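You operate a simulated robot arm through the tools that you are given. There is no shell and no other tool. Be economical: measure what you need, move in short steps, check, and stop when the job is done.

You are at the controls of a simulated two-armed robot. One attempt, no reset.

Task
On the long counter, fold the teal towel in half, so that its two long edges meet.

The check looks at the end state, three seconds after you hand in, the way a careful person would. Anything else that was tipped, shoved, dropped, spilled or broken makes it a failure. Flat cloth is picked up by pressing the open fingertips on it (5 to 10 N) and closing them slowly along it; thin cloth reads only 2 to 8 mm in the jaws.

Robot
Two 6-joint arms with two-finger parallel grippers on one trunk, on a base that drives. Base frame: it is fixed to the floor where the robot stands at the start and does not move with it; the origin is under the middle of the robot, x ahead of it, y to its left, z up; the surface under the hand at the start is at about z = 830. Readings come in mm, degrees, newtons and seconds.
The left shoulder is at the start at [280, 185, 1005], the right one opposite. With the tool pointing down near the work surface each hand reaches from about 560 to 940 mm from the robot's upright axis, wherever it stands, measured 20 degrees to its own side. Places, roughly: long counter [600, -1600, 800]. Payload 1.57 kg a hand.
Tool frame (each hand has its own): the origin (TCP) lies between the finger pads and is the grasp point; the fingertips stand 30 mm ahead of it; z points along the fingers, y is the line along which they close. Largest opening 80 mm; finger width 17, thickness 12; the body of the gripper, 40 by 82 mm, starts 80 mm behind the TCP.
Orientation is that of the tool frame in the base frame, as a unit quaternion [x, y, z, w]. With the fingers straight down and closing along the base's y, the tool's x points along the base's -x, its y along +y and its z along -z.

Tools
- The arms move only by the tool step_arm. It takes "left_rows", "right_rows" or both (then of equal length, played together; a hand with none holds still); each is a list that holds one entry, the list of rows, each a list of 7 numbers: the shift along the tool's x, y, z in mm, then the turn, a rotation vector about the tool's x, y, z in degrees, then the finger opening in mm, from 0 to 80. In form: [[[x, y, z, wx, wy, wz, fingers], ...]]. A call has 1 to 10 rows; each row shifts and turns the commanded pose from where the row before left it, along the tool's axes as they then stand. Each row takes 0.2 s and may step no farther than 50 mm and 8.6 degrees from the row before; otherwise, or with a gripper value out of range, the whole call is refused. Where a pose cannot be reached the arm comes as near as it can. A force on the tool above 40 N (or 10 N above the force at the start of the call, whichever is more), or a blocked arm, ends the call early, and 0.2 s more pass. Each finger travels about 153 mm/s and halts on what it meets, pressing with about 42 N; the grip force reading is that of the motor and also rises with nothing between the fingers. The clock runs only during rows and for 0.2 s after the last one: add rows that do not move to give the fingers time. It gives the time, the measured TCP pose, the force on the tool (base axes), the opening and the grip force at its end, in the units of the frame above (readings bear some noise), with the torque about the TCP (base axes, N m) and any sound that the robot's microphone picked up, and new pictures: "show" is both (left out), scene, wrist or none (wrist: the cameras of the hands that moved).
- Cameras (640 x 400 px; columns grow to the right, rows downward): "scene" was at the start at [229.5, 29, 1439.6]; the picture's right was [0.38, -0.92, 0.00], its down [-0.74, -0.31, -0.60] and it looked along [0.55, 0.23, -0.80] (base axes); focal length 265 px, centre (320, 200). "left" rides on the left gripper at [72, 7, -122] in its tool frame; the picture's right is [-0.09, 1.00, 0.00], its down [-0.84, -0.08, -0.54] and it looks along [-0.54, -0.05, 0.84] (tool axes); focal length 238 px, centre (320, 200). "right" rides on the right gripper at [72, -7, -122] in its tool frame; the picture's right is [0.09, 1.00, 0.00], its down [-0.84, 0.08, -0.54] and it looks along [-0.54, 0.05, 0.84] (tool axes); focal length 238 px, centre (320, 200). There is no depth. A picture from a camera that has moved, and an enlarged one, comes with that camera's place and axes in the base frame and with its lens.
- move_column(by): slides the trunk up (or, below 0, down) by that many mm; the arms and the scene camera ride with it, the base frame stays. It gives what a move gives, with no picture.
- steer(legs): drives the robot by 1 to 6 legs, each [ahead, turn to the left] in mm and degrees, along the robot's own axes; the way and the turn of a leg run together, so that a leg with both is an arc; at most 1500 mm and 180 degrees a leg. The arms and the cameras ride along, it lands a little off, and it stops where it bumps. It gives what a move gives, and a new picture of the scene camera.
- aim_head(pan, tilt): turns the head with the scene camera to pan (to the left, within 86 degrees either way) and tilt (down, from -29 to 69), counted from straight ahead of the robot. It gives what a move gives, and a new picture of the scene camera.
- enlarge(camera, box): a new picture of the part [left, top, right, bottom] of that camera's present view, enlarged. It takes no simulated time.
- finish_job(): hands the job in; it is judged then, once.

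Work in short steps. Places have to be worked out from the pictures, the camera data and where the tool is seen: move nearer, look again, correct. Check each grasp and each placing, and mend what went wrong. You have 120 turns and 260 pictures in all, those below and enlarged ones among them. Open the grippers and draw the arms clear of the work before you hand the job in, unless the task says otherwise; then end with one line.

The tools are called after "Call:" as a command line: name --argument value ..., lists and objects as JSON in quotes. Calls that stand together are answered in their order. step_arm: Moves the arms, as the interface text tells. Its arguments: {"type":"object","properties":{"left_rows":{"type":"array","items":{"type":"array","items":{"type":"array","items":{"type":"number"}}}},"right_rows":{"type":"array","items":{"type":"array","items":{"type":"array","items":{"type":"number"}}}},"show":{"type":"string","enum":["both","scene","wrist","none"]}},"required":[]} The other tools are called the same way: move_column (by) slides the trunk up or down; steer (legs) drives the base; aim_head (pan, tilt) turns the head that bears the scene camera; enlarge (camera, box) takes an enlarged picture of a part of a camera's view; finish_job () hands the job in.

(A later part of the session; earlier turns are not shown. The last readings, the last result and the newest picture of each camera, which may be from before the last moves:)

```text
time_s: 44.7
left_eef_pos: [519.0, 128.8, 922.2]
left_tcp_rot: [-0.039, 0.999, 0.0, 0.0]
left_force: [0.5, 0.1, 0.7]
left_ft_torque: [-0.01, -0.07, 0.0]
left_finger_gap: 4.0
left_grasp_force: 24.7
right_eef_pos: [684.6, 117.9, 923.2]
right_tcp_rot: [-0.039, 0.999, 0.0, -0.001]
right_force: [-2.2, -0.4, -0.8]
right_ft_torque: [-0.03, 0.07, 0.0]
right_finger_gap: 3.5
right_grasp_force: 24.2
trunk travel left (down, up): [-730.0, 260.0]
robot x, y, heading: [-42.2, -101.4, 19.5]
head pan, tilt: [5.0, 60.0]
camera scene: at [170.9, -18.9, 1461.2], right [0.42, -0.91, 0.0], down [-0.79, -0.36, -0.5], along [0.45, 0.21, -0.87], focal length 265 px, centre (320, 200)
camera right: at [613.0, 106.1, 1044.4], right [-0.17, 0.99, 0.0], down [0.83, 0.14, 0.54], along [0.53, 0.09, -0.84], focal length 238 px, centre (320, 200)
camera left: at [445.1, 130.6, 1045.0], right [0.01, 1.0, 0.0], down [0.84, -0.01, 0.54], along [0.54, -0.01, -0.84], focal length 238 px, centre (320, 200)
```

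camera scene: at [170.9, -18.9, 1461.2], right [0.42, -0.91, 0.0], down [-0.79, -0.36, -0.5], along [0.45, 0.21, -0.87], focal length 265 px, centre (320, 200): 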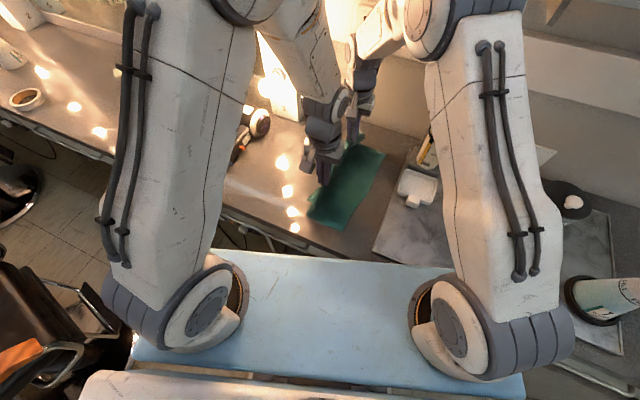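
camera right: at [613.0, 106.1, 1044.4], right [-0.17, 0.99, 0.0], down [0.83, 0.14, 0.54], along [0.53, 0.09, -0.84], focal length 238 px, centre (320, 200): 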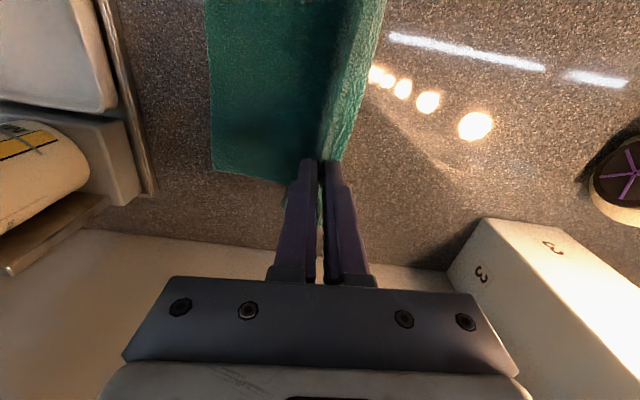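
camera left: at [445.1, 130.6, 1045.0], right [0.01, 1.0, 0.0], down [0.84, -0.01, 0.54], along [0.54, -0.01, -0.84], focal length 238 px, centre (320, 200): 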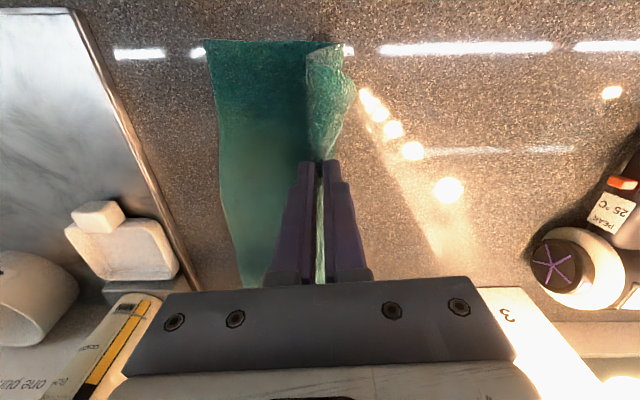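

The left half stands up neatly. I continue the arc down on the right side, stopping about 20 mm above the lower layer.

Call:
step_arm --left_rows '[[[2, -12.8, 0.8, 0, 0, 0, 0], [2, -12.6, 2.6, 0, 0, 0, 0], [1.9, -12, 4.2, 0, 0, 0, 0], [1.7, -11, 5.7, 0, 0, 0, 0], [1.5, -9.8, 7.1, 0, 0, 0, 0], [1.3, -8.4, 8.3, 0, 0, 0, 0], [1, -6.7, 9.4, 0, 0, 0, 0], [0.8, -4.9, 10.2, 0, 0, 0, 0]]]' --right_rows '[[[2, -12.8, 0.8, 0, 0, 0, 0], [2, -12.6, 2.6, 0, 0, 0, 0], [1.9, -12, 4.2, 0, 0, 0, 0], [1.7, -11, 5.7, 0, 0, 0, 0], [1.5, -9.8, 7.1, 0, 0, 0, 0], [1.3, -8.4, 8.3, 0, 0, 0, 0], [1, -6.7, 9.4, 0, 0, 0, 0], [0.8, -4.9, 10.2, 0, 0, 0, 0]]]'

```text
time_s: 46.5
left_eef_pos: [511.9, 49.0, 873.6]
left_tcp_rot: [-0.039, 0.999, 0.0, 0.0]
left_force: [0.9, -0.7, -0.9]
left_ft_torque: [0.03, -0.06, 0.0]
left_finger_gap: 3.9
left_grasp_force: 24.8
right_eef_pos: [676.7, 38.8, 873.3]
right_tcp_rot: [-0.039, 0.999, 0.0, 0.0]
right_force: [-1.3, 0.2, 0.3]
right_ft_torque: [0.0, 0.06, -0.01]
right_finger_gap: 3.6
right_grasp_force: 24.6
trunk travel left (down, up): [-730.0, 260.0]
robot x, y, heading: [-42.3, -99.2, 19.6]
head pan, tilt: [5.0, 60.0]
camera scene: at [170.9, -19.0, 1461.3], right [0.41, -0.91, 0.0], down [-0.79, -0.36, -0.5], along [0.45, 0.21, -0.87], focal length 265 px, centre (320, 200)
camera right: at [605.7, 27.1, 995.0], right [-0.17, 0.99, 0.0], down [0.83, 0.14, 0.54], along [0.53, 0.09, -0.84], focal length 238 px, centre (320, 200)
camera left: at [438.2, 51.4, 995.7], right [0.01, 1.0, 0.0], down [0.84, -0.01, 0.54], along [0.54, -0.01, -0.84], focal length 238 px, centre (320, 200)
```

scene: 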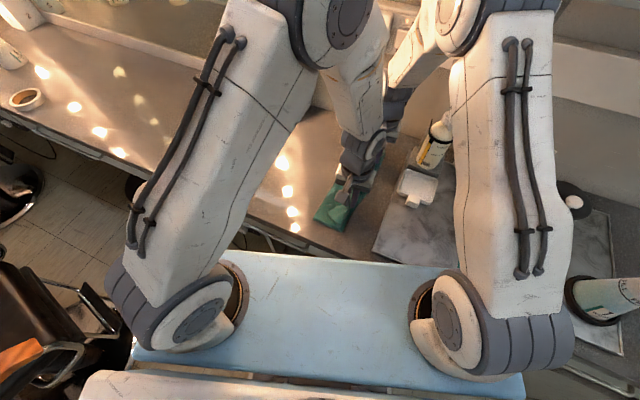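
right: 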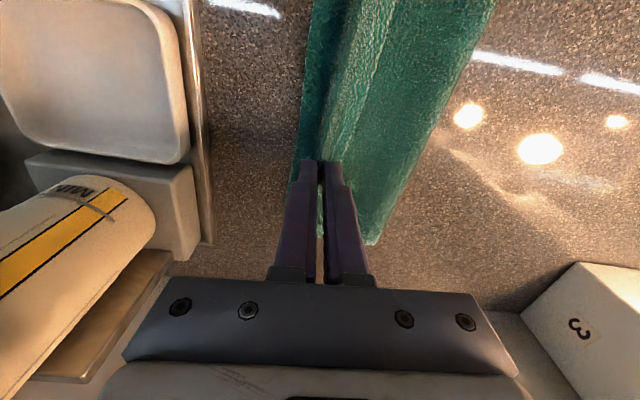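
left: 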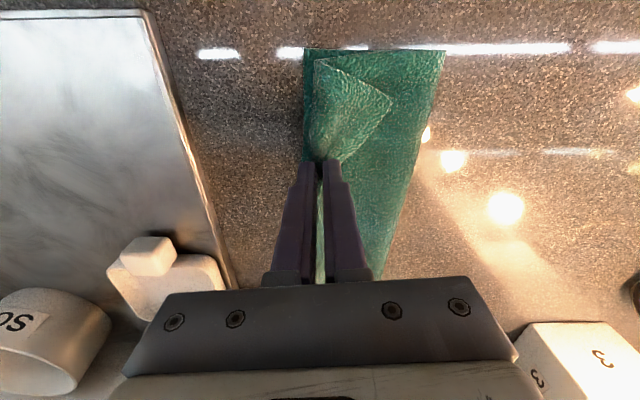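

The fold lies nicely over. I zoom in on the near end, where the corner flap looks somewhat curled.

Call:
enlarge --camera "left" --box '[260, 20, 480, 200]'

```text
2.22 times, centred on (370, 110) of left
camera zoom: at [438.2, 51.4, 995.7], right [0.01, 1.0, 0.0], down [0.84, -0.01, 0.54], along [0.54, -0.01, -0.84], focal length 530 px, centre (209, 400)
```

zoom: 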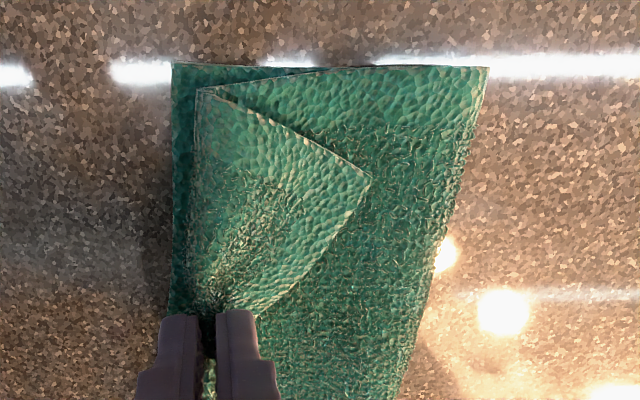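

Call:
enlarge --camera "right" --box '[220, 0, 500, 270]'

```text
1.48 times, centred on (360, 135) of right
camera zoom: at [605.7, 27.1, 995.0], right [-0.17, 0.99, 0.0], down [0.83, 0.14, 0.54], along [0.53, 0.09, -0.84], focal length 353 px, centre (261, 296)
```

zoom: 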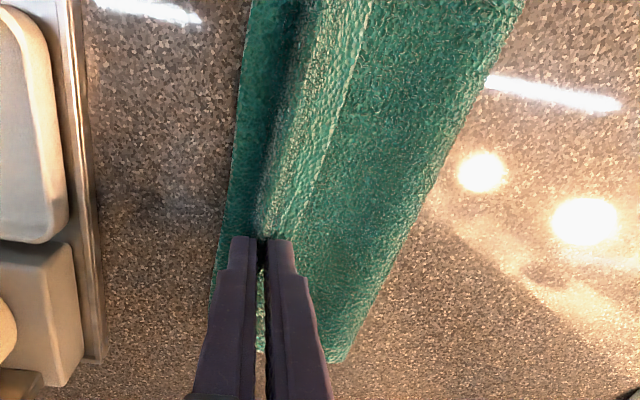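

The strip beyond the grip has flopped back over the fold on top, with the near corner. I'll set the layer down and release, then regrip that flap with jaws turned 90° and pull it out flat.

Call:
step_arm --left_rows '[[[0.5, -3, 6, 0, 0, 0, 0], [0.3, -2, 6, 0, 0, 0, 0], [0, 0, 3, 0, 0, 0, 0], [0, 0, 0, 0, 0, 0, 4], [0, 0, 0, 0, 0, 0, 8], [0, 0, 0, 0, 0, 0, 14], [0, 0, -10, 0, 0, 0, 14], [0, 0, -20, 0, 0, 0, 14], [0, 0, -40, 0, 0, 0, 14], [0, 0, -40, 0, 0, 0, 14]]]' --right_rows '[[[0.5, -3, 6, 0, 0, 0, 0], [0.3, -2, 6, 0, 0, 0, 0], [0, 0, 3, 0, 0, 0, 0], [0, 0, 0, 0, 0, 0, 4], [0, 0, 0, 0, 0, 0, 8], [0, 0, 0, 0, 0, 0, 14], [0, 0, -10, 0, 0, 0, 14], [0, 0, -20, 0, 0, 0, 14], [0, 0, -40, 0, 0, 0, 14], [0, 0, -40, 0, 0, 0, 14]]]'

```text
time_s: 48.7
left_eef_pos: [510.1, 45.8, 970.1]
left_tcp_rot: [-0.039, 0.999, 0.0, 0.0]
left_force: [0.6, 0.6, 0.1]
left_ft_torque: [0.0, 0.04, -0.01]
left_finger_gap: 14.3
left_grasp_force: 0.0
right_eef_pos: [677.5, 33.7, 968.4]
right_tcp_rot: [-0.038, 0.999, -0.001, -0.001]
right_force: [0.4, 0.6, -1.5]
right_ft_torque: [-0.01, 0.05, -0.01]
right_finger_gap: 13.8
right_grasp_force: 0.0
trunk travel left (down, up): [-730.0, 260.0]
robot x, y, heading: [-37.5, -97.4, 19.3]
head pan, tilt: [5.0, 60.0]
camera scene: at [171.3, -19.0, 1461.1], right [0.41, -0.91, 0.0], down [-0.79, -0.36, -0.5], along [0.45, 0.21, -0.87], focal length 265 px, centre (320, 200)
camera right: at [606.1, 22.0, 1090.0], right [-0.17, 0.99, 0.0], down [0.83, 0.14, 0.54], along [0.53, 0.09, -0.84], focal length 238 px, centre (320, 200)
camera left: at [437.4, 46.4, 1091.5], right [0.01, 1.0, 0.0], down [0.84, -0.01, 0.54], along [0.54, -0.01, -0.84], focal length 238 px, centre (320, 200)
```

scene: 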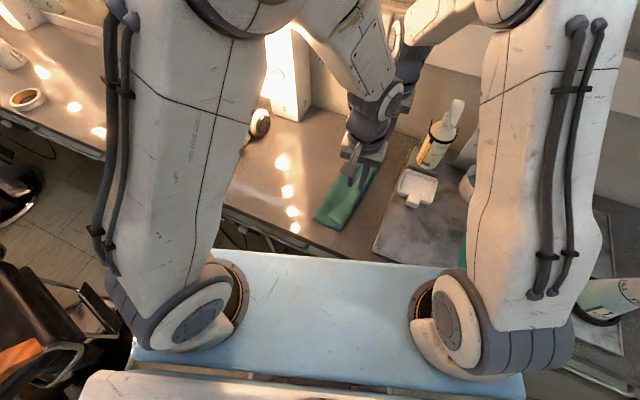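
right: 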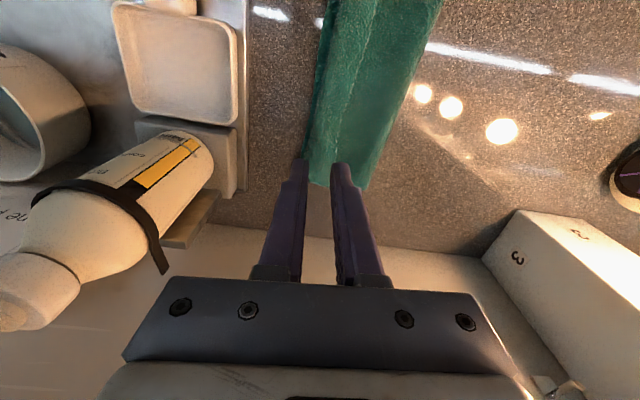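
left: 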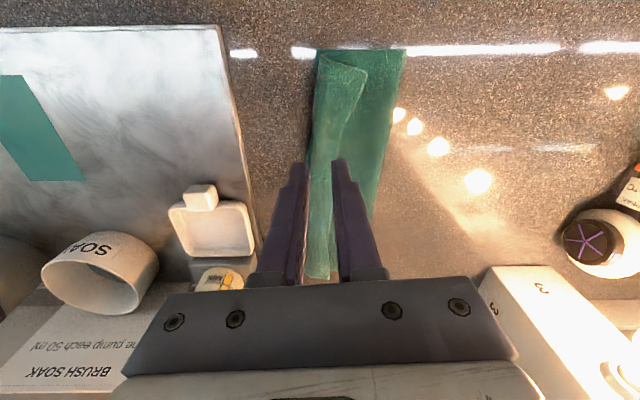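

Released cleanly. I enlarge the left view to see the flap.

Call:
enlarge --camera "left" --box '[260, 20, 460, 300]'

Call:
enlarge --camera "right" --box '[260, 0, 460, 200]'

```text
1.43 times, centred on (360, 160) of left
camera zoom: at [437.4, 46.4, 1091.5], right [0.01, 1.0, 0.0], down [0.84, -0.01, 0.54], along [0.54, -0.01, -0.84], focal length 340 px, centre (263, 257)
```

zoom: 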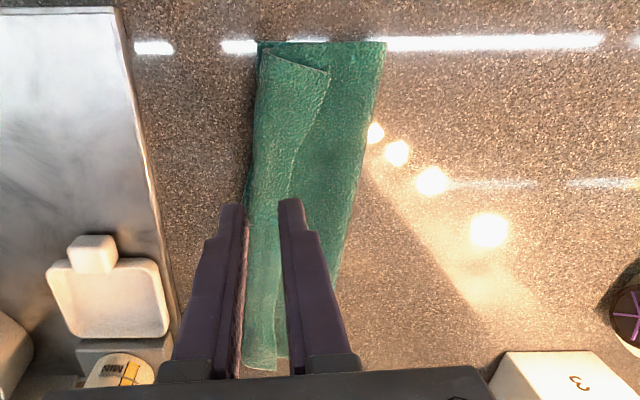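

```text
2.00 times, centred on (360, 100) of right
camera zoom: at [606.1, 22.0, 1090.0], right [-0.17, 0.99, 0.0], down [0.83, 0.14, 0.54], along [0.53, 0.09, -0.84], focal length 477 px, centre (240, 400)
```

zoom: 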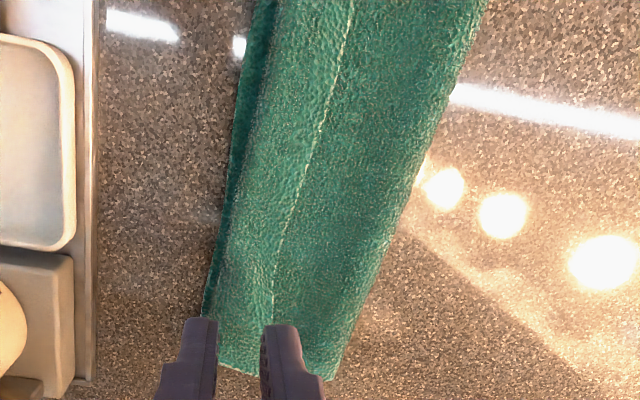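

The edge strip (about 35 mm, a bigger triangle at the near corner) lies folded back on top. Its free edge runs from about (457,91) via (543,67) to (703,57). I turn both hands 90° so the jaws close along the edge, to pinch right at the free edge.

Call:
step_arm --left_rows '[[[0, 0, 0, 0, 0, -8, 24], [0, 0, 0, 0, 0, -8, 24], [0, 0, 0, 0, 0, -8, 24], [0, 0, 0, 0, 0, -8, 24], [0, 0, 0, 0, 0, -8, 24], [0, 0, 0, 0, 0, -8, 24], [0, 0, 0, 0, 0, -8, 24], [0, 0, 0, 0, 0, -8, 24], [0, 0, 0, 0, 0, -8, 24], [0, 0, 0, 0, 0, -8, 24]]]' --right_rows '[[[0, 0, 0, 0, 0, -8, 24], [0, 0, 0, 0, 0, -8, 24], [0, 0, 0, 0, 0, -8, 24], [0, 0, 0, 0, 0, -8, 24], [0, 0, 0, 0, 0, -8, 24], [0, 0, 0, 0, 0, -8, 24], [0, 0, 0, 0, 0, -8, 24], [0, 0, 0, 0, 0, -8, 24], [0, 0, 0, 0, 0, -8, 24], [0, 0, 0, 0, 0, -8, 24]]]'

```text
time_s: 50.9
left_eef_pos: [511.2, 45.6, 968.0]
left_tcp_rot: [-0.673, 0.74, 0.0, 0.0]
left_force: [1.3, -0.5, 0.2]
left_ft_torque: [0.01, -0.03, -0.02]
left_finger_gap: 24.1
left_grasp_force: 0.1
right_eef_pos: [678.1, 34.2, 968.8]
right_tcp_rot: [-0.673, 0.74, 0.0, -0.001]
right_force: [0.4, -0.2, -0.5]
right_ft_torque: [-0.04, -0.01, 0.03]
right_finger_gap: 24.0
right_grasp_force: 0.1
trunk travel left (down, up): [-730.0, 260.0]
robot x, y, heading: [-43.6, -99.2, 19.5]
head pan, tilt: [5.0, 60.0]
camera scene: at [171.0, -19.1, 1461.2], right [0.41, -0.91, 0.0], down [-0.79, -0.36, -0.5], along [0.45, 0.21, -0.87], focal length 265 px, centre (320, 200)
camera right: at [676.7, -38.2, 1091.2], right [-1.0, 0.0, 0.0], down [0.0, 0.84, 0.54], along [0.0, 0.54, -0.84], focal length 238 px, centre (320, 200)
camera left: at [497.3, -25.2, 1091.3], right [-0.98, 0.19, 0.0], down [0.16, 0.83, 0.54], along [0.1, 0.53, -0.84], focal length 238 px, centre (320, 200)
```

scene: 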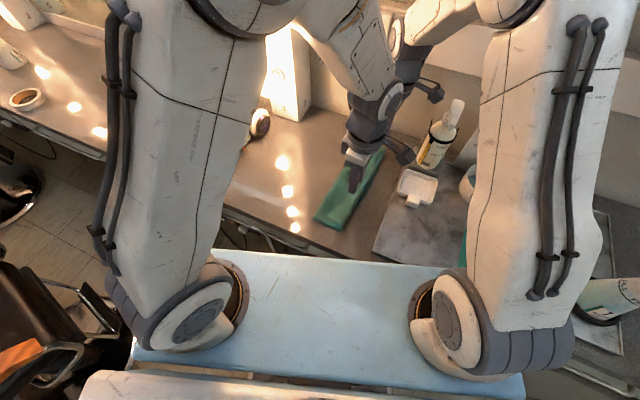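
right: 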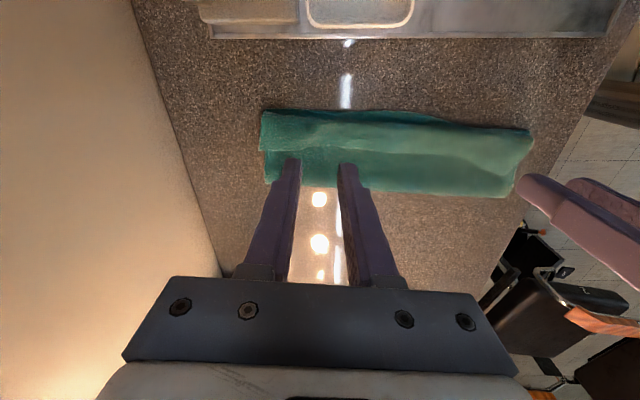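
left: 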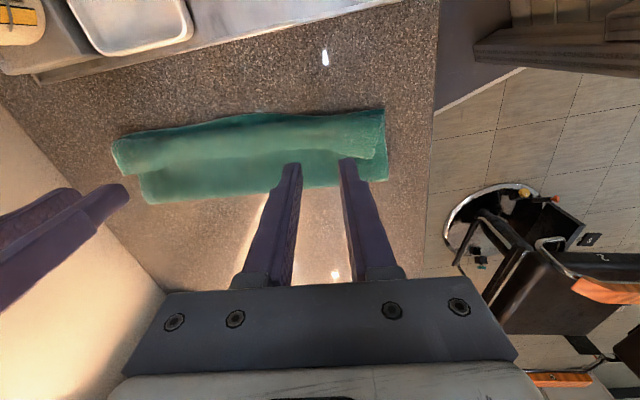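

Both hands are turned. I look closer at the flap before placing the fingers.

Call:
enlarge --camera "left" --box '[90, 80, 420, 230]'

Call:
enlarge --camera "right" --box '[240, 80, 560, 230]'

```text
1.94 times, centred on (255, 155) of left
camera zoom: at [497.3, -25.2, 1091.3], right [-0.98, 0.19, 0.0], down [0.16, 0.83, 0.54], along [0.1, 0.53, -0.84], focal length 462 px, centre (446, 287)
```

zoom: 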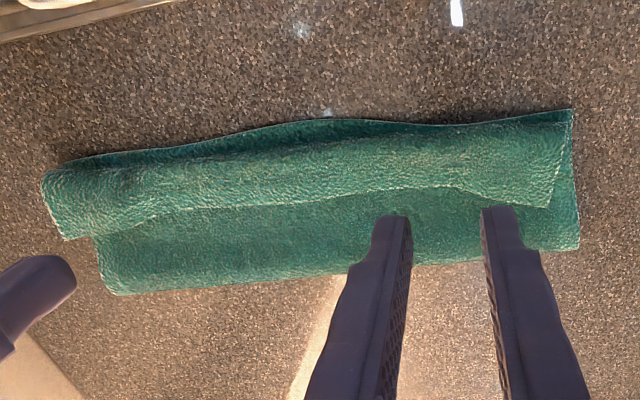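

```text
2.00 times, centred on (400, 155) of right
camera zoom: at [676.7, -38.2, 1091.2], right [-1.0, 0.0, 0.0], down [0.0, 0.84, 0.54], along [0.0, 0.54, -0.84], focal length 477 px, centre (160, 290)
```

zoom: 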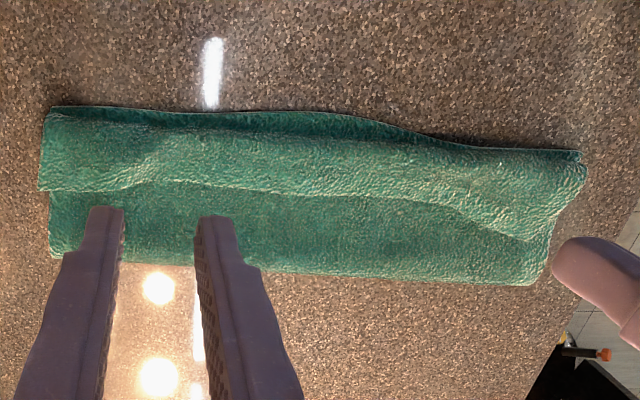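

Free edge of the flap: about y 61 at x 715 and y 77 at x 490. I place the jaws 10 mm inside that edge at both places and lower to just above.

Call:
step_arm --left_rows '[[[-9.6, 11.5, 10, 0, 0, 0, 24], [-9.7, 11.6, 10, 0, 0, 0, 24], [0, 0, 40, 0, 0, 0, 24], [0, 0, 30, 0, 0, 0, 24], [0, 0, 10, 0, 0, 0, 24], [0, 0, 0, 0, 0, 0, 24]]]' --right_rows '[[[-10.1, -17.6, 10, 0, 0, 0, 24], [-10.1, -17.6, 10, 0, 0, 0, 24], [0, 0, 40, 0, 0, 0, 24], [0, 0, 30, 0, 0, 0, 24], [0, 0, 10, 0, 0, 0, 24], [0, 0, 0, 0, 0, 0, 24]]]' --show "wrist"

```text
time_s: 52.3
left_eef_pos: [491.0, 66.2, 869.4]
left_tcp_rot: [-0.672, 0.741, 0.0, 0.0]
left_force: [-0.2, 0.5, 0.6]
left_ft_torque: [-0.01, 0.03, -0.01]
left_finger_gap: 24.0
left_grasp_force: 0.0
right_eef_pos: [714.8, 49.6, 867.8]
right_tcp_rot: [-0.671, 0.741, -0.001, 0.0]
right_force: [0.4, 0.2, 0.3]
right_ft_torque: [0.0, -0.02, 0.0]
right_finger_gap: 23.8
right_grasp_force: 0.1
trunk travel left (down, up): [-730.0, 260.0]
robot x, y, heading: [-44.3, -101.4, 19.3]
head pan, tilt: [5.0, 60.0]
camera right: at [713.1, -21.6, 990.2], right [-1.0, 0.01, 0.0], down [0.0, 0.84, 0.54], along [0.0, 0.54, -0.84], focal length 238 px, centre (320, 200)
camera left: at [476.0, -3.7, 991.0], right [-0.98, 0.19, 0.0], down [0.16, 0.83, 0.54], along [0.1, 0.53, -0.84], focal length 238 px, centre (320, 200)
```

right: 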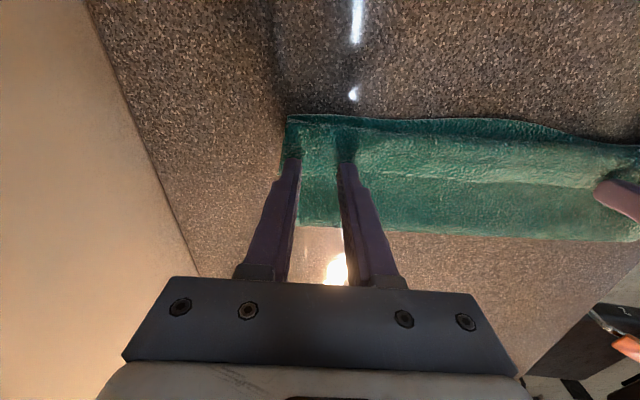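
left: 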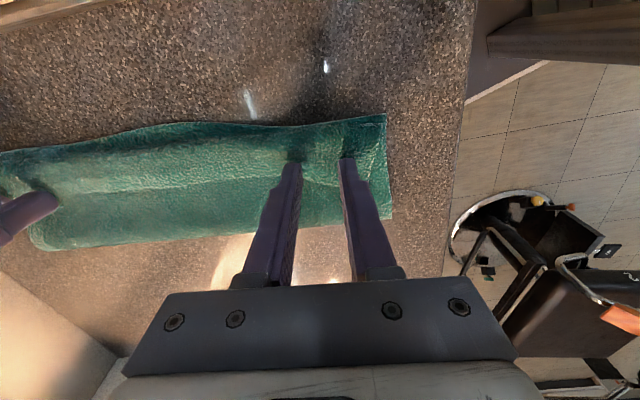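

Call:
enlarge --camera "right" --box '[250, 90, 430, 240]'

Call:
enlarge --camera "left" --box '[230, 90, 410, 240]'

```text
2.67 times, centred on (340, 165) of right
camera zoom: at [713.1, -21.6, 990.2], right [-1.0, 0.01, 0.0], down [0.0, 0.84, 0.54], along [0.0, 0.54, -0.84], focal length 636 px, centre (267, 293)
```

zoom: 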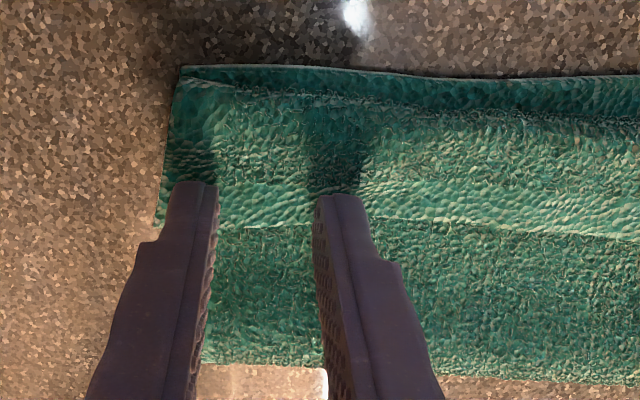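

```text
2.67 times, centred on (320, 165) of left
camera zoom: at [476.0, -3.7, 991.0], right [-0.98, 0.19, 0.0], down [0.16, 0.83, 0.54], along [0.1, 0.53, -0.84], focal length 636 px, centre (320, 293)
```

zoom: 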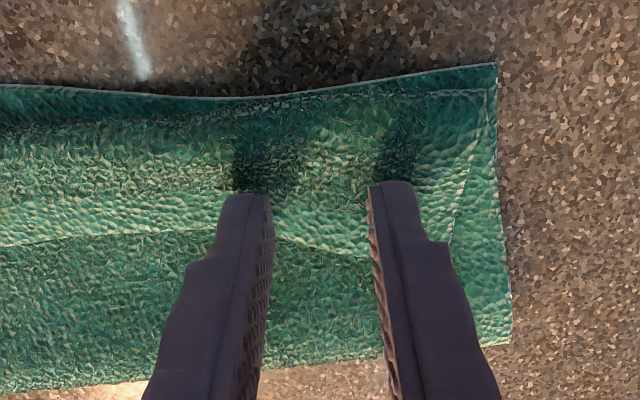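

Both jaws stand over the flap. I shift the right one 8 mm away from the end and lower in small steps.

Call:
step_arm --left_rows '[[[0, 0, 3, 0, 0, 0, 24], [0, 0, 3, 0, 0, 0, 24], [0, 0, 2, 0, 0, 0, 24], [0, 0, 0, 0, 0, 0, 24], [0, 0, 0, 0, 0, 0, 24]]]' --right_rows '[[[0, 8, 3, 0, 0, 0, 24], [0, 0, 3, 0, 0, 0, 24], [0, 0, 0, 0, 0, 0, 24], [0, 0, 0, 0, 0, 0, 24], [0, 0, 0, 0, 0, 0, 24]]]' --show "none"

```text
time_s: 53.5
left_eef_pos: [490.0, 68.1, 860.6]
left_tcp_rot: [-0.673, 0.74, 0.0, 0.0]
left_force: [1.2, -0.1, 1.5]
left_ft_torque: [0.0, -0.02, 0.03]
left_finger_gap: 23.9
left_grasp_force: 0.0
right_eef_pos: [705.8, 51.6, 863.0]
right_tcp_rot: [-0.671, 0.741, 0.0, 0.0]
right_force: [1.5, 0.0, 1.0]
right_ft_torque: [0.0, 0.0, 0.01]
right_finger_gap: 24.3
right_grasp_force: 0.2
trunk travel left (down, up): [-730.0, 260.0]
robot x, y, heading: [-38.4, -101.0, 19.5]
head pan, tilt: [5.0, 60.0]
```

Call:
step_arm --left_rows '[[[0, 0, 1, 0, 0, 0, 24], [0, 0, 1, 0, 0, 0, 24], [0, 0, 0, 0, 0, 0, 24], [0, 0, 0, 0, 0, 0, 24]]]' --right_rows '[[[0, 0, 2, 0, 0, 0, 24], [0, 0, 1, 0, 0, 0, 24], [0, 0, 0, 0, 0, 0, 24], [0, 0, 0, 0, 0, 0, 24]]]' --show "none"

```text
time_s: 54.5
left_eef_pos: [488.4, 65.8, 859.4]
left_tcp_rot: [-0.672, 0.74, 0.0, 0.0]
left_force: [1.6, 1.1, 4.9]
left_ft_torque: [0.03, -0.01, -0.01]
left_finger_gap: 23.6
left_grasp_force: 0.1
right_eef_pos: [707.6, 50.9, 860.0]
right_tcp_rot: [-0.672, 0.741, 0.0, 0.0]
right_force: [-0.3, 0.4, 4.0]
right_ft_torque: [-0.02, 0.01, -0.01]
right_finger_gap: 23.8
right_grasp_force: 0.1
trunk travel left (down, up): [-730.0, 260.0]
robot x, y, heading: [-42.1, -98.6, 19.5]
head pan, tilt: [5.0, 60.0]
```

About 4–5 N on both; that should catch mainly the top flap. I close slowly.

Call:
step_arm --left_rows '[[[0, 0, 0.2, 0, 0, 0, 21], [0, 0, 0, 0, 0, 0, 18], [0, 0, 0, 0, 0, 0, 15], [0, 0, 0, 0, 0, 0, 12], [0, 0, 0, 0, 0, 0, 9], [0, 0, 0, 0, 0, 0, 6], [0, 0, 0, 0, 0, 0, 3], [0, 0, 0, 0, 0, 0, 0], [0, 0, 0, 0, 0, 0, 0], [0, 0, 0, 0, 0, 0, 0]]]' --right_rows '[[[0, 0, 0.3, 0, 0, 0, 21], [0, 0, 0, 0, 0, 0, 18], [0, 0, 0, 0, 0, 0, 15], [0, 0, 0, 0, 0, 0, 12], [0, 0, 0, 0, 0, 0, 9], [0, 0, 0, 0, 0, 0, 6], [0, 0, 0, 0, 0, 0, 3], [0, 0, 0, 0, 0, 0, 0], [0, 0, 0, 0, 0, 0, 0], [0, 0, 0, 0, 0, 0, 0]]]' --show "wrist"

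```text
time_s: 56.7
left_eef_pos: [489.6, 66.3, 860.4]
left_tcp_rot: [-0.672, 0.74, 0.0, 0.0]
left_force: [0.7, -0.1, 6.4]
left_ft_torque: [0.0, -0.01, 0.02]
left_finger_gap: 3.5
left_grasp_force: 24.1
right_eef_pos: [706.6, 50.6, 860.3]
right_tcp_rot: [-0.672, 0.741, 0.0, 0.0]
right_force: [0.5, -0.1, 4.5]
right_ft_torque: [-0.04, 0.02, 0.02]
right_finger_gap: 0.0
right_grasp_force: 21.2
trunk travel left (down, up): [-730.0, 260.0]
robot x, y, heading: [-43.0, -96.5, 19.7]
head pan, tilt: [5.0, 60.0]
camera right: at [705.8, -21.0, 981.7], right [-1.0, 0.01, 0.0], down [0.0, 0.84, 0.54], along [0.0, 0.54, -0.84], focal length 238 px, centre (320, 200)
camera left: at [475.1, -3.8, 981.3], right [-0.98, 0.19, 0.0], down [0.16, 0.83, 0.54], along [0.1, 0.53, -0.84], focal length 238 px, centre (320, 200)
```

right: 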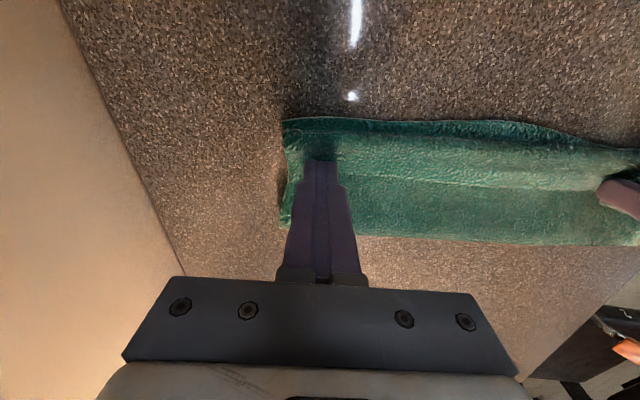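
left: 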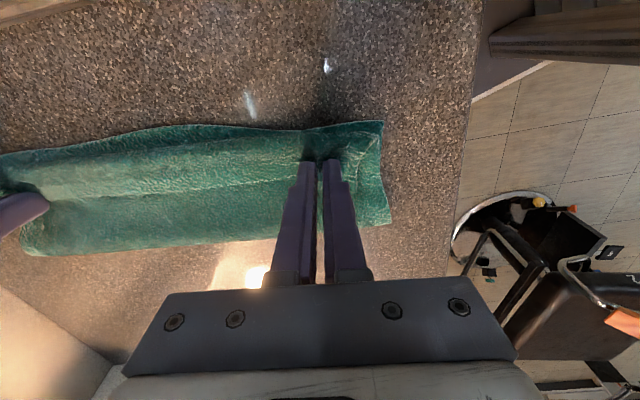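

Left holds 3.5 mm; right closed empty. I reopen the right and press a bit harder (about 9 N).

Call:
step_arm --right_rows '[[[0, 0, -6, 0, 0, 0, 0], [0, 0, 0, 0, 0, 0, 28], [0, 0, 0, 0, 0, 0, 28], [0, 0, 4, 0, 0, 0, 28], [0, 0, 2, 0, 0, 0, 28], [0, 0, 1, 0, 0, 0, 28], [0, 0, 0, 0, 0, 0, 28], [0, 0, 0, 0, 0, 0, 28]]]' --show "none"

```text
time_s: 58.5
left_eef_pos: [490.0, 67.9, 859.0]
left_tcp_rot: [-0.672, 0.74, 0.0, 0.0]
left_force: [0.7, 0.5, 5.4]
left_ft_torque: [-0.02, 0.05, 0.0]
left_finger_gap: 4.0
left_grasp_force: 24.8
right_eef_pos: [705.8, 51.0, 859.0]
right_tcp_rot: [-0.672, 0.741, 0.0, 0.0]
right_force: [0.6, -1.2, 6.4]
right_ft_torque: [-0.05, -0.02, -0.01]
right_finger_gap: 27.9
right_grasp_force: 0.1
trunk travel left (down, up): [-730.0, 260.0]
robot x, y, heading: [-41.2, -100.6, 19.6]
head pan, tilt: [5.0, 60.0]
```

Call:
step_arm --right_rows '[[[0, 0, 0.6, 0, 0, 0, 26], [0, 0, 0, 0, 0, 0, 23], [0, 0, 0, 0, 0, 0, 20], [0, 0, 0, 0, 0, 0, 17], [0, 0, 0.3, 0, 0, 0, 14], [0, 0, 0, 0, 0, 0, 11], [0, 0, 0, 0, 0, 0, 8], [0, 0, 0, 0, 0, 0, 5]]]' --show "wrist"

```text
time_s: 60.3
left_eef_pos: [489.2, 67.0, 859.4]
left_tcp_rot: [-0.672, 0.741, 0.0, 0.0]
left_force: [0.4, 0.1, 5.2]
left_ft_torque: [-0.01, -0.03, 0.06]
left_finger_gap: 3.8
left_grasp_force: 24.5
right_eef_pos: [705.9, 50.7, 858.1]
right_tcp_rot: [-0.672, 0.741, 0.001, 0.001]
right_force: [-0.7, 1.0, 10.5]
right_ft_torque: [-0.04, 0.06, -0.02]
right_finger_gap: 6.1
right_grasp_force: 0.9
trunk travel left (down, up): [-730.0, 260.0]
robot x, y, heading: [-38.5, -103.6, 19.5]
head pan, tilt: [5.0, 60.0]
camera right: at [705.2, -20.7, 980.1], right [-1.0, 0.01, 0.0], down [0.0, 0.84, 0.54], along [0.0, 0.54, -0.84], focal length 238 px, centre (320, 200)
```

right: 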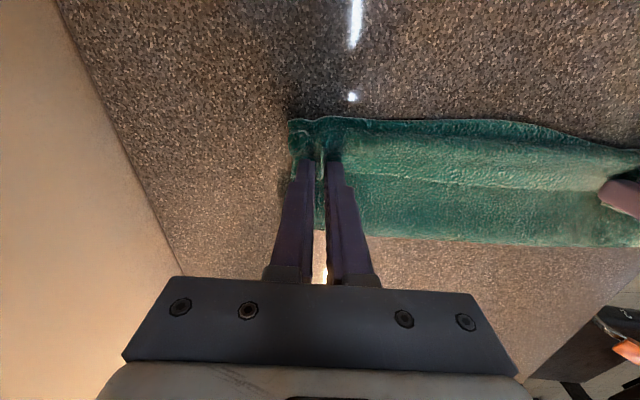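

A ridge is standing in the right jaw now; I finish closing it.

Call:
step_arm --right_rows '[[[0, 0, 0, 0, 0, 0, 3], [0, 0, 0, 0, 0, 0, 0], [0, 0, 0, 0, 0, 0, 0], [0, 0, 0, 0, 0, 0, 0]]]' --show "none"

```text
time_s: 61.3
left_eef_pos: [488.6, 67.6, 860.3]
left_tcp_rot: [-0.672, 0.741, 0.0, 0.0]
left_force: [0.9, 0.4, 5.9]
left_ft_torque: [-0.01, -0.04, 0.03]
left_finger_gap: 3.7
left_grasp_force: 24.5
right_eef_pos: [707.4, 52.1, 857.2]
right_tcp_rot: [-0.672, 0.741, -0.001, 0.001]
right_force: [-0.8, 0.3, 10.2]
right_ft_torque: [-0.06, 0.02, 0.01]
right_finger_gap: 3.9
right_grasp_force: 24.7
trunk travel left (down, up): [-730.0, 260.0]
robot x, y, heading: [-43.3, -103.0, 19.3]
head pan, tilt: [5.0, 60.0]
```

Both hold about 4 mm. I lift 50 mm and check that only the top layer is caught.

Call:
step_arm --left_rows '[[[0, 0, -10, 0, 0, 0, 0], [0, 0, -10, 0, 0, 0, 0], [0, 0, -10, 0, 0, 0, 0], [0, 0, -10, 0, 0, 0, 0], [0, 0, -10, 0, 0, 0, 0], [0, 0, 0, 0, 0, 0, 0]]]' --right_rows '[[[0, 0, -10, 0, 0, 0, 0], [0, 0, -10, 0, 0, 0, 0], [0, 0, -10, 0, 0, 0, 0], [0, 0, -10, 0, 0, 0, 0], [0, 0, -10, 0, 0, 0, 0], [0, 0, 0, 0, 0, 0, 0]]]'

```text
time_s: 62.7
left_eef_pos: [490.5, 65.9, 909.5]
left_tcp_rot: [-0.672, 0.741, 0.0, 0.0]
left_force: [1.8, -0.4, 0.2]
left_ft_torque: [-0.01, 0.0, -0.01]
left_finger_gap: 3.9
left_grasp_force: 24.4
right_eef_pos: [706.3, 49.7, 908.8]
right_tcp_rot: [-0.672, 0.741, 0.0, 0.0]
right_force: [-0.4, 0.4, -0.5]
right_ft_torque: [-0.01, 0.01, -0.02]
right_finger_gap: 3.7
right_grasp_force: 24.8
trunk travel left (down, up): [-730.0, 260.0]
robot x, y, heading: [-41.7, -96.7, 19.5]
head pan, tilt: [5.0, 60.0]
camera scene: at [170.9, -19.1, 1461.3], right [0.41, -0.91, 0.0], down [-0.79, -0.36, -0.5], along [0.45, 0.21, -0.87], focal length 265 px, centre (320, 200)
camera right: at [705.9, -20.9, 1030.2], right [-1.0, 0.01, 0.0], down [0.01, 0.84, 0.54], along [0.0, 0.54, -0.84], focal length 238 px, centre (320, 200)
camera left: at [476.3, -3.9, 1031.2], right [-0.98, 0.19, 0.0], down [0.16, 0.83, 0.54], along [0.1, 0.53, -0.84], focal length 238 px, centre (320, 200)
```

scene: 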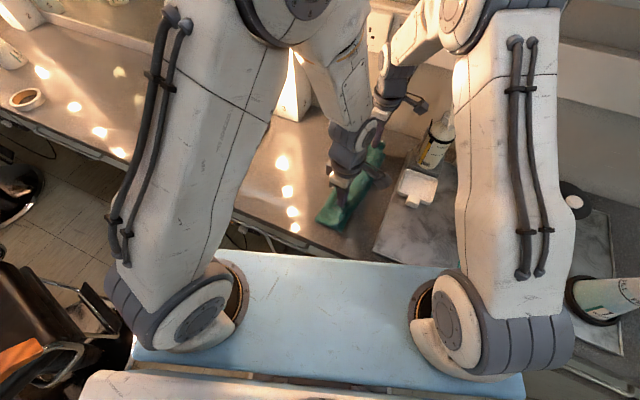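
right: 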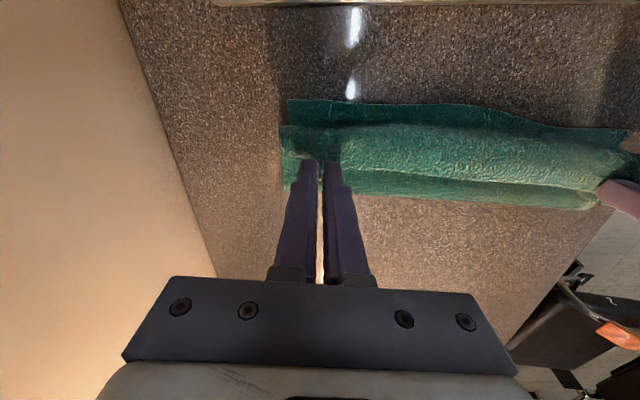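
left: 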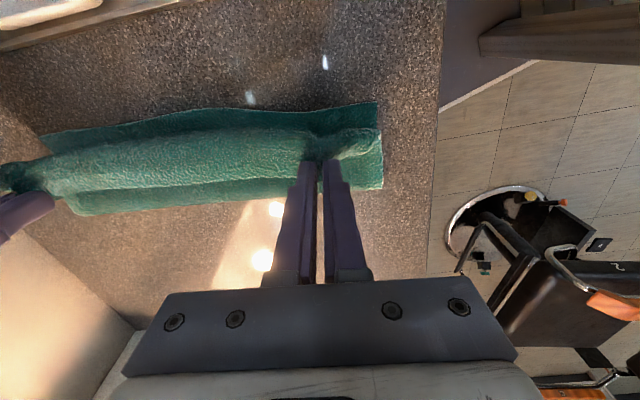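

Only the top layer came up; the lower lies flat. I continue up and back left, so the sheet stands over the intended centre line with the flap unrolled.

Call:
step_arm --left_rows '[[[-4, 0.1, -10, 0, 0, 0, 0], [-6, 0.1, -10, 0, 0, 0, 0], [-10, 0.2, -8, 0, 0, 0, 0], [-12, 0.2, -4, 0, 0, 0, 0], [-14, 0.2, -2, 0, 0, 0, 0], [-14, 0.2, 0, 0, 0, 0, 0], [-14, 0.2, 0, 0, 0, 0, 0], [0, 0, 0, 0, 0, 0, 0]]]' --right_rows '[[[-4, 0.1, -10, 0, 0, 0, 0], [-6, 0.1, -10, 0, 0, 0, 0], [-10, 0.2, -8, 0, 0, 0, 0], [-12, 0.2, -4, 0, 0, 0, 0], [-14, 0.2, -2, 0, 0, 0, 0], [-14, 0.2, 0, 0, 0, 0, 0], [-14, 0.2, 0, 0, 0, 0, 0], [0, 0, 0, 0, 0, 0, 0]]]'

```text
time_s: 64.5
left_eef_pos: [496.4, 141.7, 942.5]
left_tcp_rot: [-0.672, 0.74, 0.0, -0.001]
left_force: [1.3, 0.0, -0.3]
left_ft_torque: [-0.03, 0.01, -0.02]
left_finger_gap: 3.8
left_grasp_force: 24.6
right_eef_pos: [710.9, 126.0, 942.2]
right_tcp_rot: [-0.671, 0.741, 0.001, 0.0]
right_force: [-1.1, -0.7, 0.6]
right_ft_torque: [-0.01, -0.01, 0.02]
right_finger_gap: 3.7
right_grasp_force: 24.2
trunk travel left (down, up): [-730.0, 260.0]
robot x, y, heading: [-47.0, -99.8, 19.6]
head pan, tilt: [5.0, 60.0]
camera scene: at [171.0, -18.9, 1461.2], right [0.41, -0.91, 0.0], down [-0.79, -0.36, -0.5], along [0.45, 0.21, -0.87], focal length 265 px, centre (320, 200)
camera right: at [710.3, 53.3, 1063.6], right [-1.0, 0.01, 0.0], down [0.01, 0.84, 0.54], along [0.0, 0.54, -0.84], focal length 238 px, centre (320, 200)
camera left: at [482.1, 70.9, 1065.2], right [-0.98, 0.19, 0.0], down [0.16, 0.83, 0.54], along [0.1, 0.53, -0.84], focal length 238 px, centre (320, 200)
```

scene: 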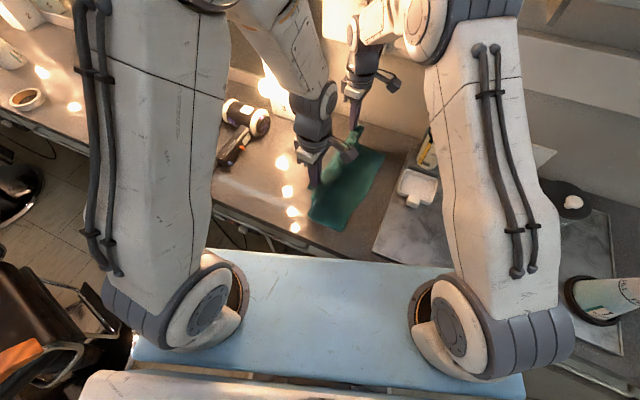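
right: 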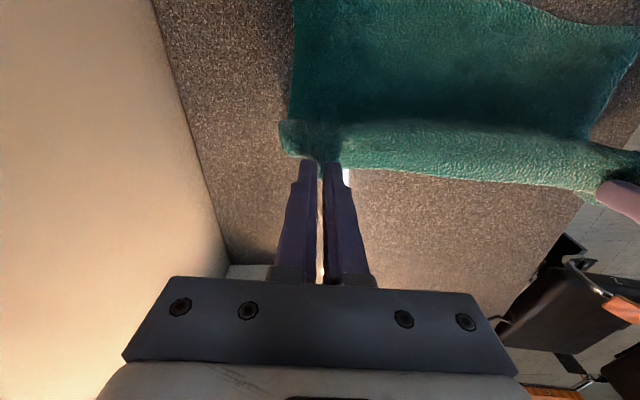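
left: 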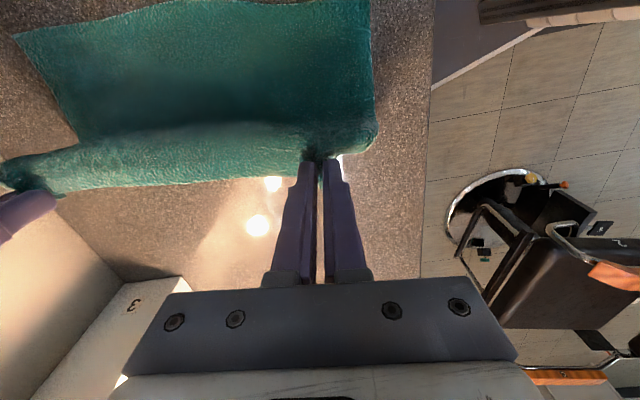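

The pinch holds the strip with its edge facing left, so folding it over would just roll it back again. I'll lay this half back flat to the left and regrip exactly at the edge with jaws closing across it, so that no loose strip is left.

Call:
step_arm --left_rows '[[[-16, 0.2, 2, 0, 0, 0, 0], [-16, 0.2, 5, 0, 0, 0, 0], [-15, 0.2, 8, 0, 0, 0, 0], [-13, 0.2, 10, 0, 0, 0, 0], [-11, 0.2, 13, 0, 0, 0, 0], [-9, 0.2, 15, 0, 0, 0, 0], [-7, 0.2, 14, 0, 0, 0, 0], [-5, 0, 12, 0, 0, 0, 0], [0, 0, 0, 0, 0, 0, 0]]]' --right_rows '[[[-16, 0.2, 2, 0, 0, 0, 0], [-16, 0.2, 5, 0, 0, 0, 0], [-15, 0.2, 8, 0, 0, 0, 0], [-13, 0.2, 10, 0, 0, 0, 0], [-11, 0.2, 13, 0, 0, 0, 0], [-9, 0.2, 15, 0, 0, 0, 0], [-7, 0.2, 14, 0, 0, 0, 0], [-5, 0, 12, 0, 0, 0, 0], [0, 0, 0, 0, 0, 0, 0]]]'

```text
time_s: 66.5
left_eef_pos: [503.1, 232.3, 864.5]
left_tcp_rot: [-0.672, 0.74, 0.001, 0.0]
left_force: [1.2, 0.0, -0.5]
left_ft_torque: [-0.01, -0.03, 0.02]
left_finger_gap: 3.8
left_grasp_force: 24.6
right_eef_pos: [720.7, 217.4, 863.5]
right_tcp_rot: [-0.671, 0.741, 0.0, 0.0]
right_force: [-0.6, 0.4, 0.9]
right_ft_torque: [-0.02, 0.04, 0.0]
right_finger_gap: 3.8
right_grasp_force: 24.6
trunk travel left (down, up): [-730.0, 260.0]
robot x, y, heading: [-41.6, -99.7, 19.3]
head pan, tilt: [5.0, 60.0]
camera scene: at [171.1, -18.9, 1461.2], right [0.41, -0.91, 0.0], down [-0.79, -0.36, -0.5], along [0.45, 0.21, -0.87], focal length 265 px, centre (320, 200)
camera right: at [719.2, 145.4, 984.7], right [-1.0, 0.01, 0.0], down [0.01, 0.84, 0.54], along [0.0, 0.54, -0.84], focal length 238 px, centre (320, 200)
camera left: at [489.3, 162.4, 986.5], right [-0.98, 0.19, 0.0], down [0.16, 0.83, 0.54], along [0.1, 0.53, -0.84], focal length 238 px, centre (320, 200)
```

scene: 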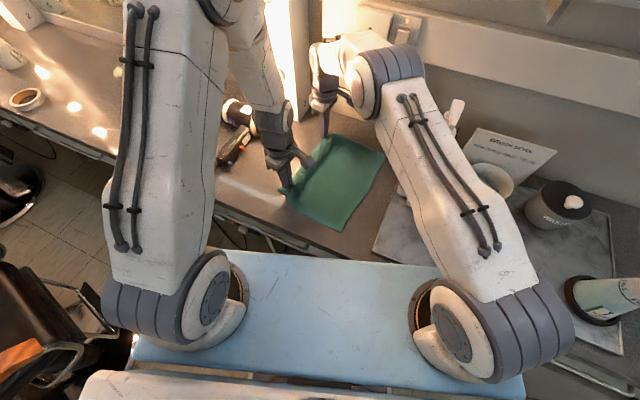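
right: 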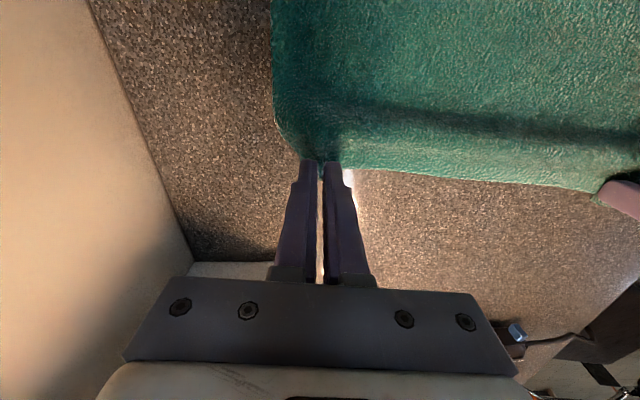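
left: 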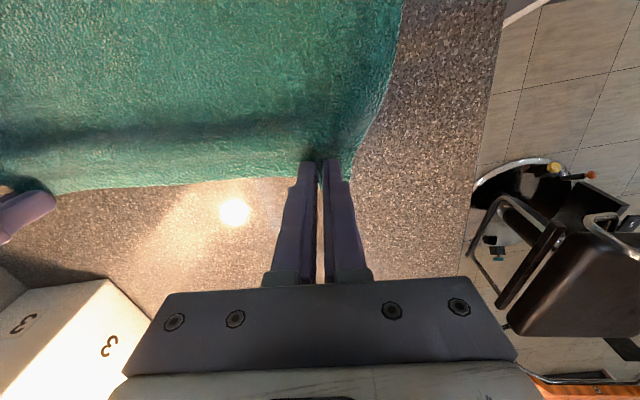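

The cloth is back flat. I stretch 4 mm more, set it down, open and rise.

Call:
step_arm --left_rows '[[[-4, 0, 5, 0, 0, 0, 0], [0, 0, 0, 0, 0, 0, 0], [0, 0, 0, 0, 0, 0, 10], [0, 0, 0, 0, 0, 0, 24], [0, 0, -10, 0, 0, 0, 24], [0, 0, -30, 0, 0, 0, 24], [0, 0, -40, 0, 0, 0, 24], [0, 0, -30, 0, 0, 0, 24]]]' --right_rows '[[[-4, 0, 5, 0, 0, 0, 0], [0, 0, 0, 0, 0, 0, 0], [0, 0, 0, 0, 0, 0, 10], [0, 0, 0, 0, 0, 0, 24], [0, 0, -10, 0, 0, 0, 24], [0, 0, -30, 0, 0, 0, 24], [0, 0, -40, 0, 0, 0, 24], [0, 0, -30, 0, 0, 0, 24]]]' --show "wrist"

```text
time_s: 68.3
left_eef_pos: [506.0, 236.5, 969.3]
left_tcp_rot: [-0.672, 0.741, -0.001, 0.0]
left_force: [0.1, -0.2, 0.4]
left_ft_torque: [-0.01, 0.02, 0.02]
left_finger_gap: 24.0
left_grasp_force: 0.1
right_eef_pos: [719.7, 220.9, 967.5]
right_tcp_rot: [-0.672, 0.74, 0.0, -0.001]
right_force: [0.1, -0.3, 0.7]
right_ft_torque: [-0.01, 0.02, -0.01]
right_finger_gap: 23.8
right_grasp_force: 0.0
trunk travel left (down, up): [-730.0, 260.0]
robot x, y, heading: [-41.1, -101.8, 19.6]
head pan, tilt: [5.0, 60.0]
camera right: at [718.9, 149.5, 1089.4], right [-1.0, 0.01, 0.0], down [0.01, 0.84, 0.54], along [0.0, 0.54, -0.84], focal length 238 px, centre (320, 200)
camera left: at [490.7, 166.4, 1090.9], right [-0.98, 0.19, 0.0], down [0.16, 0.83, 0.54], along [0.1, 0.53, -0.84], focal length 238 px, centre (320, 200)
```

right: 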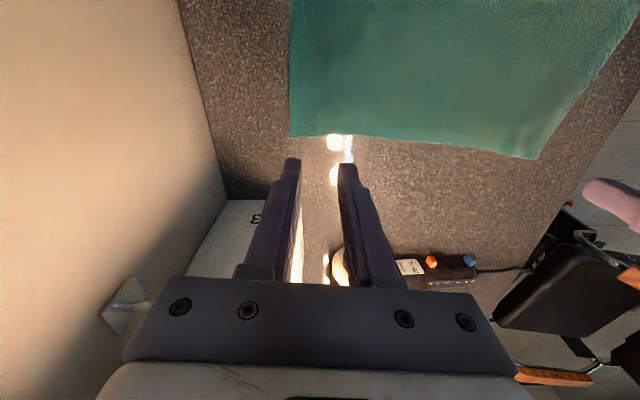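
left: 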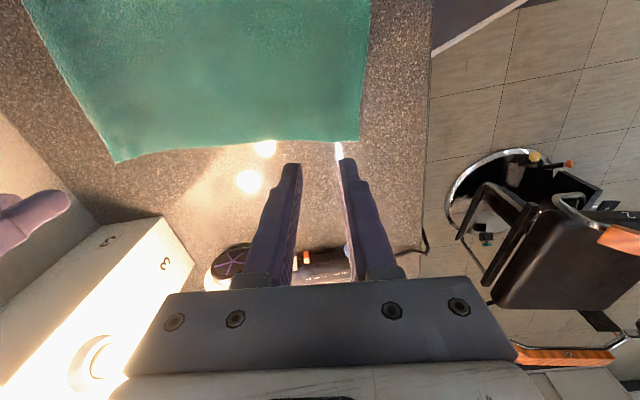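

The towel is flat again: left edge from D(463,262) via (600,246) to A(754,235). I turn the hands back so the jaws close across the edge.

Call:
step_arm --left_rows '[[[0, 0, 0, 0, 0, 8.6, 20], [0, 0, 0, 0, 0, 8.6, 20], [0, 0, 0, 0, 0, 8.6, 20], [0, 0, 0, 0, 0, 8.6, 20], [0, 0, 0, 0, 0, 8.6, 20], [0, 0, 0, 0, 0, 8.6, 20], [0, 0, 0, 0, 0, 8.6, 20], [0, 0, 0, 0, 0, 8.6, 20], [0, 0, 0, 0, 0, 8.6, 20], [0, 0, 0, 0, 0, 8.6, 20]]]' --right_rows '[[[0, 0, 0, 0, 0, 8.6, 20], [0, 0, 0, 0, 0, 8.6, 20], [0, 0, 0, 0, 0, 8.6, 20], [0, 0, 0, 0, 0, 8.6, 20], [0, 0, 0, 0, 0, 8.6, 20], [0, 0, 0, 0, 0, 8.6, 20], [0, 0, 0, 0, 0, 8.6, 20], [0, 0, 0, 0, 0, 8.6, 20], [0, 0, 0, 0, 0, 8.6, 20], [0, 0, 0, 0, 0, 8.6, 20]]]' --show "wrist"

```text
time_s: 70.5
left_eef_pos: [505.0, 236.6, 968.7]
left_tcp_rot: [0.014, 1.0, 0.001, 0.0]
left_force: [0.6, -0.3, 0.6]
left_ft_torque: [-0.01, -0.01, 0.02]
left_finger_gap: 20.1
left_grasp_force: 0.1
right_eef_pos: [720.6, 220.1, 967.9]
right_tcp_rot: [0.016, 1.0, 0.001, 0.0]
right_force: [0.3, 0.2, 0.1]
right_ft_torque: [0.0, 0.0, 0.02]
right_finger_gap: 20.1
right_grasp_force: 0.1
trunk travel left (down, up): [-730.0, 260.0]
robot x, y, heading: [-42.4, -100.5, 19.4]
head pan, tilt: [5.0, 60.0]
camera right: at [647.9, 216.5, 1090.1], right [-0.06, 1.0, 0.0], down [0.84, 0.05, 0.54], along [0.54, 0.03, -0.84], focal length 238 px, centre (320, 200)
camera left: at [432.2, 245.3, 1090.9], right [0.12, 0.99, 0.0], down [0.83, -0.1, 0.54], along [0.54, -0.07, -0.84], focal length 238 px, centre (320, 200)
```

right: 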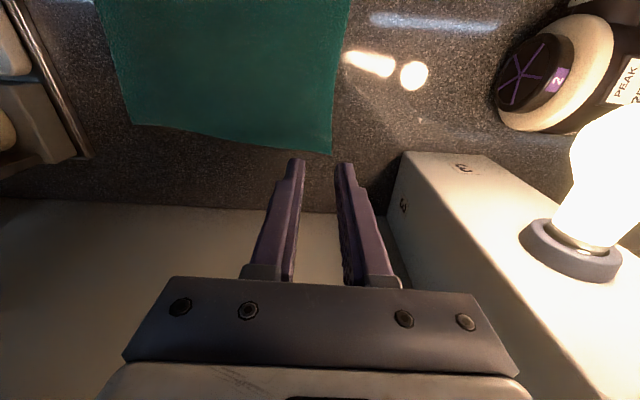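
left: 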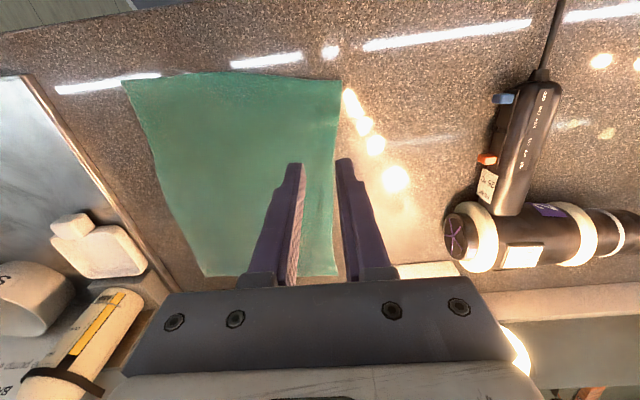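

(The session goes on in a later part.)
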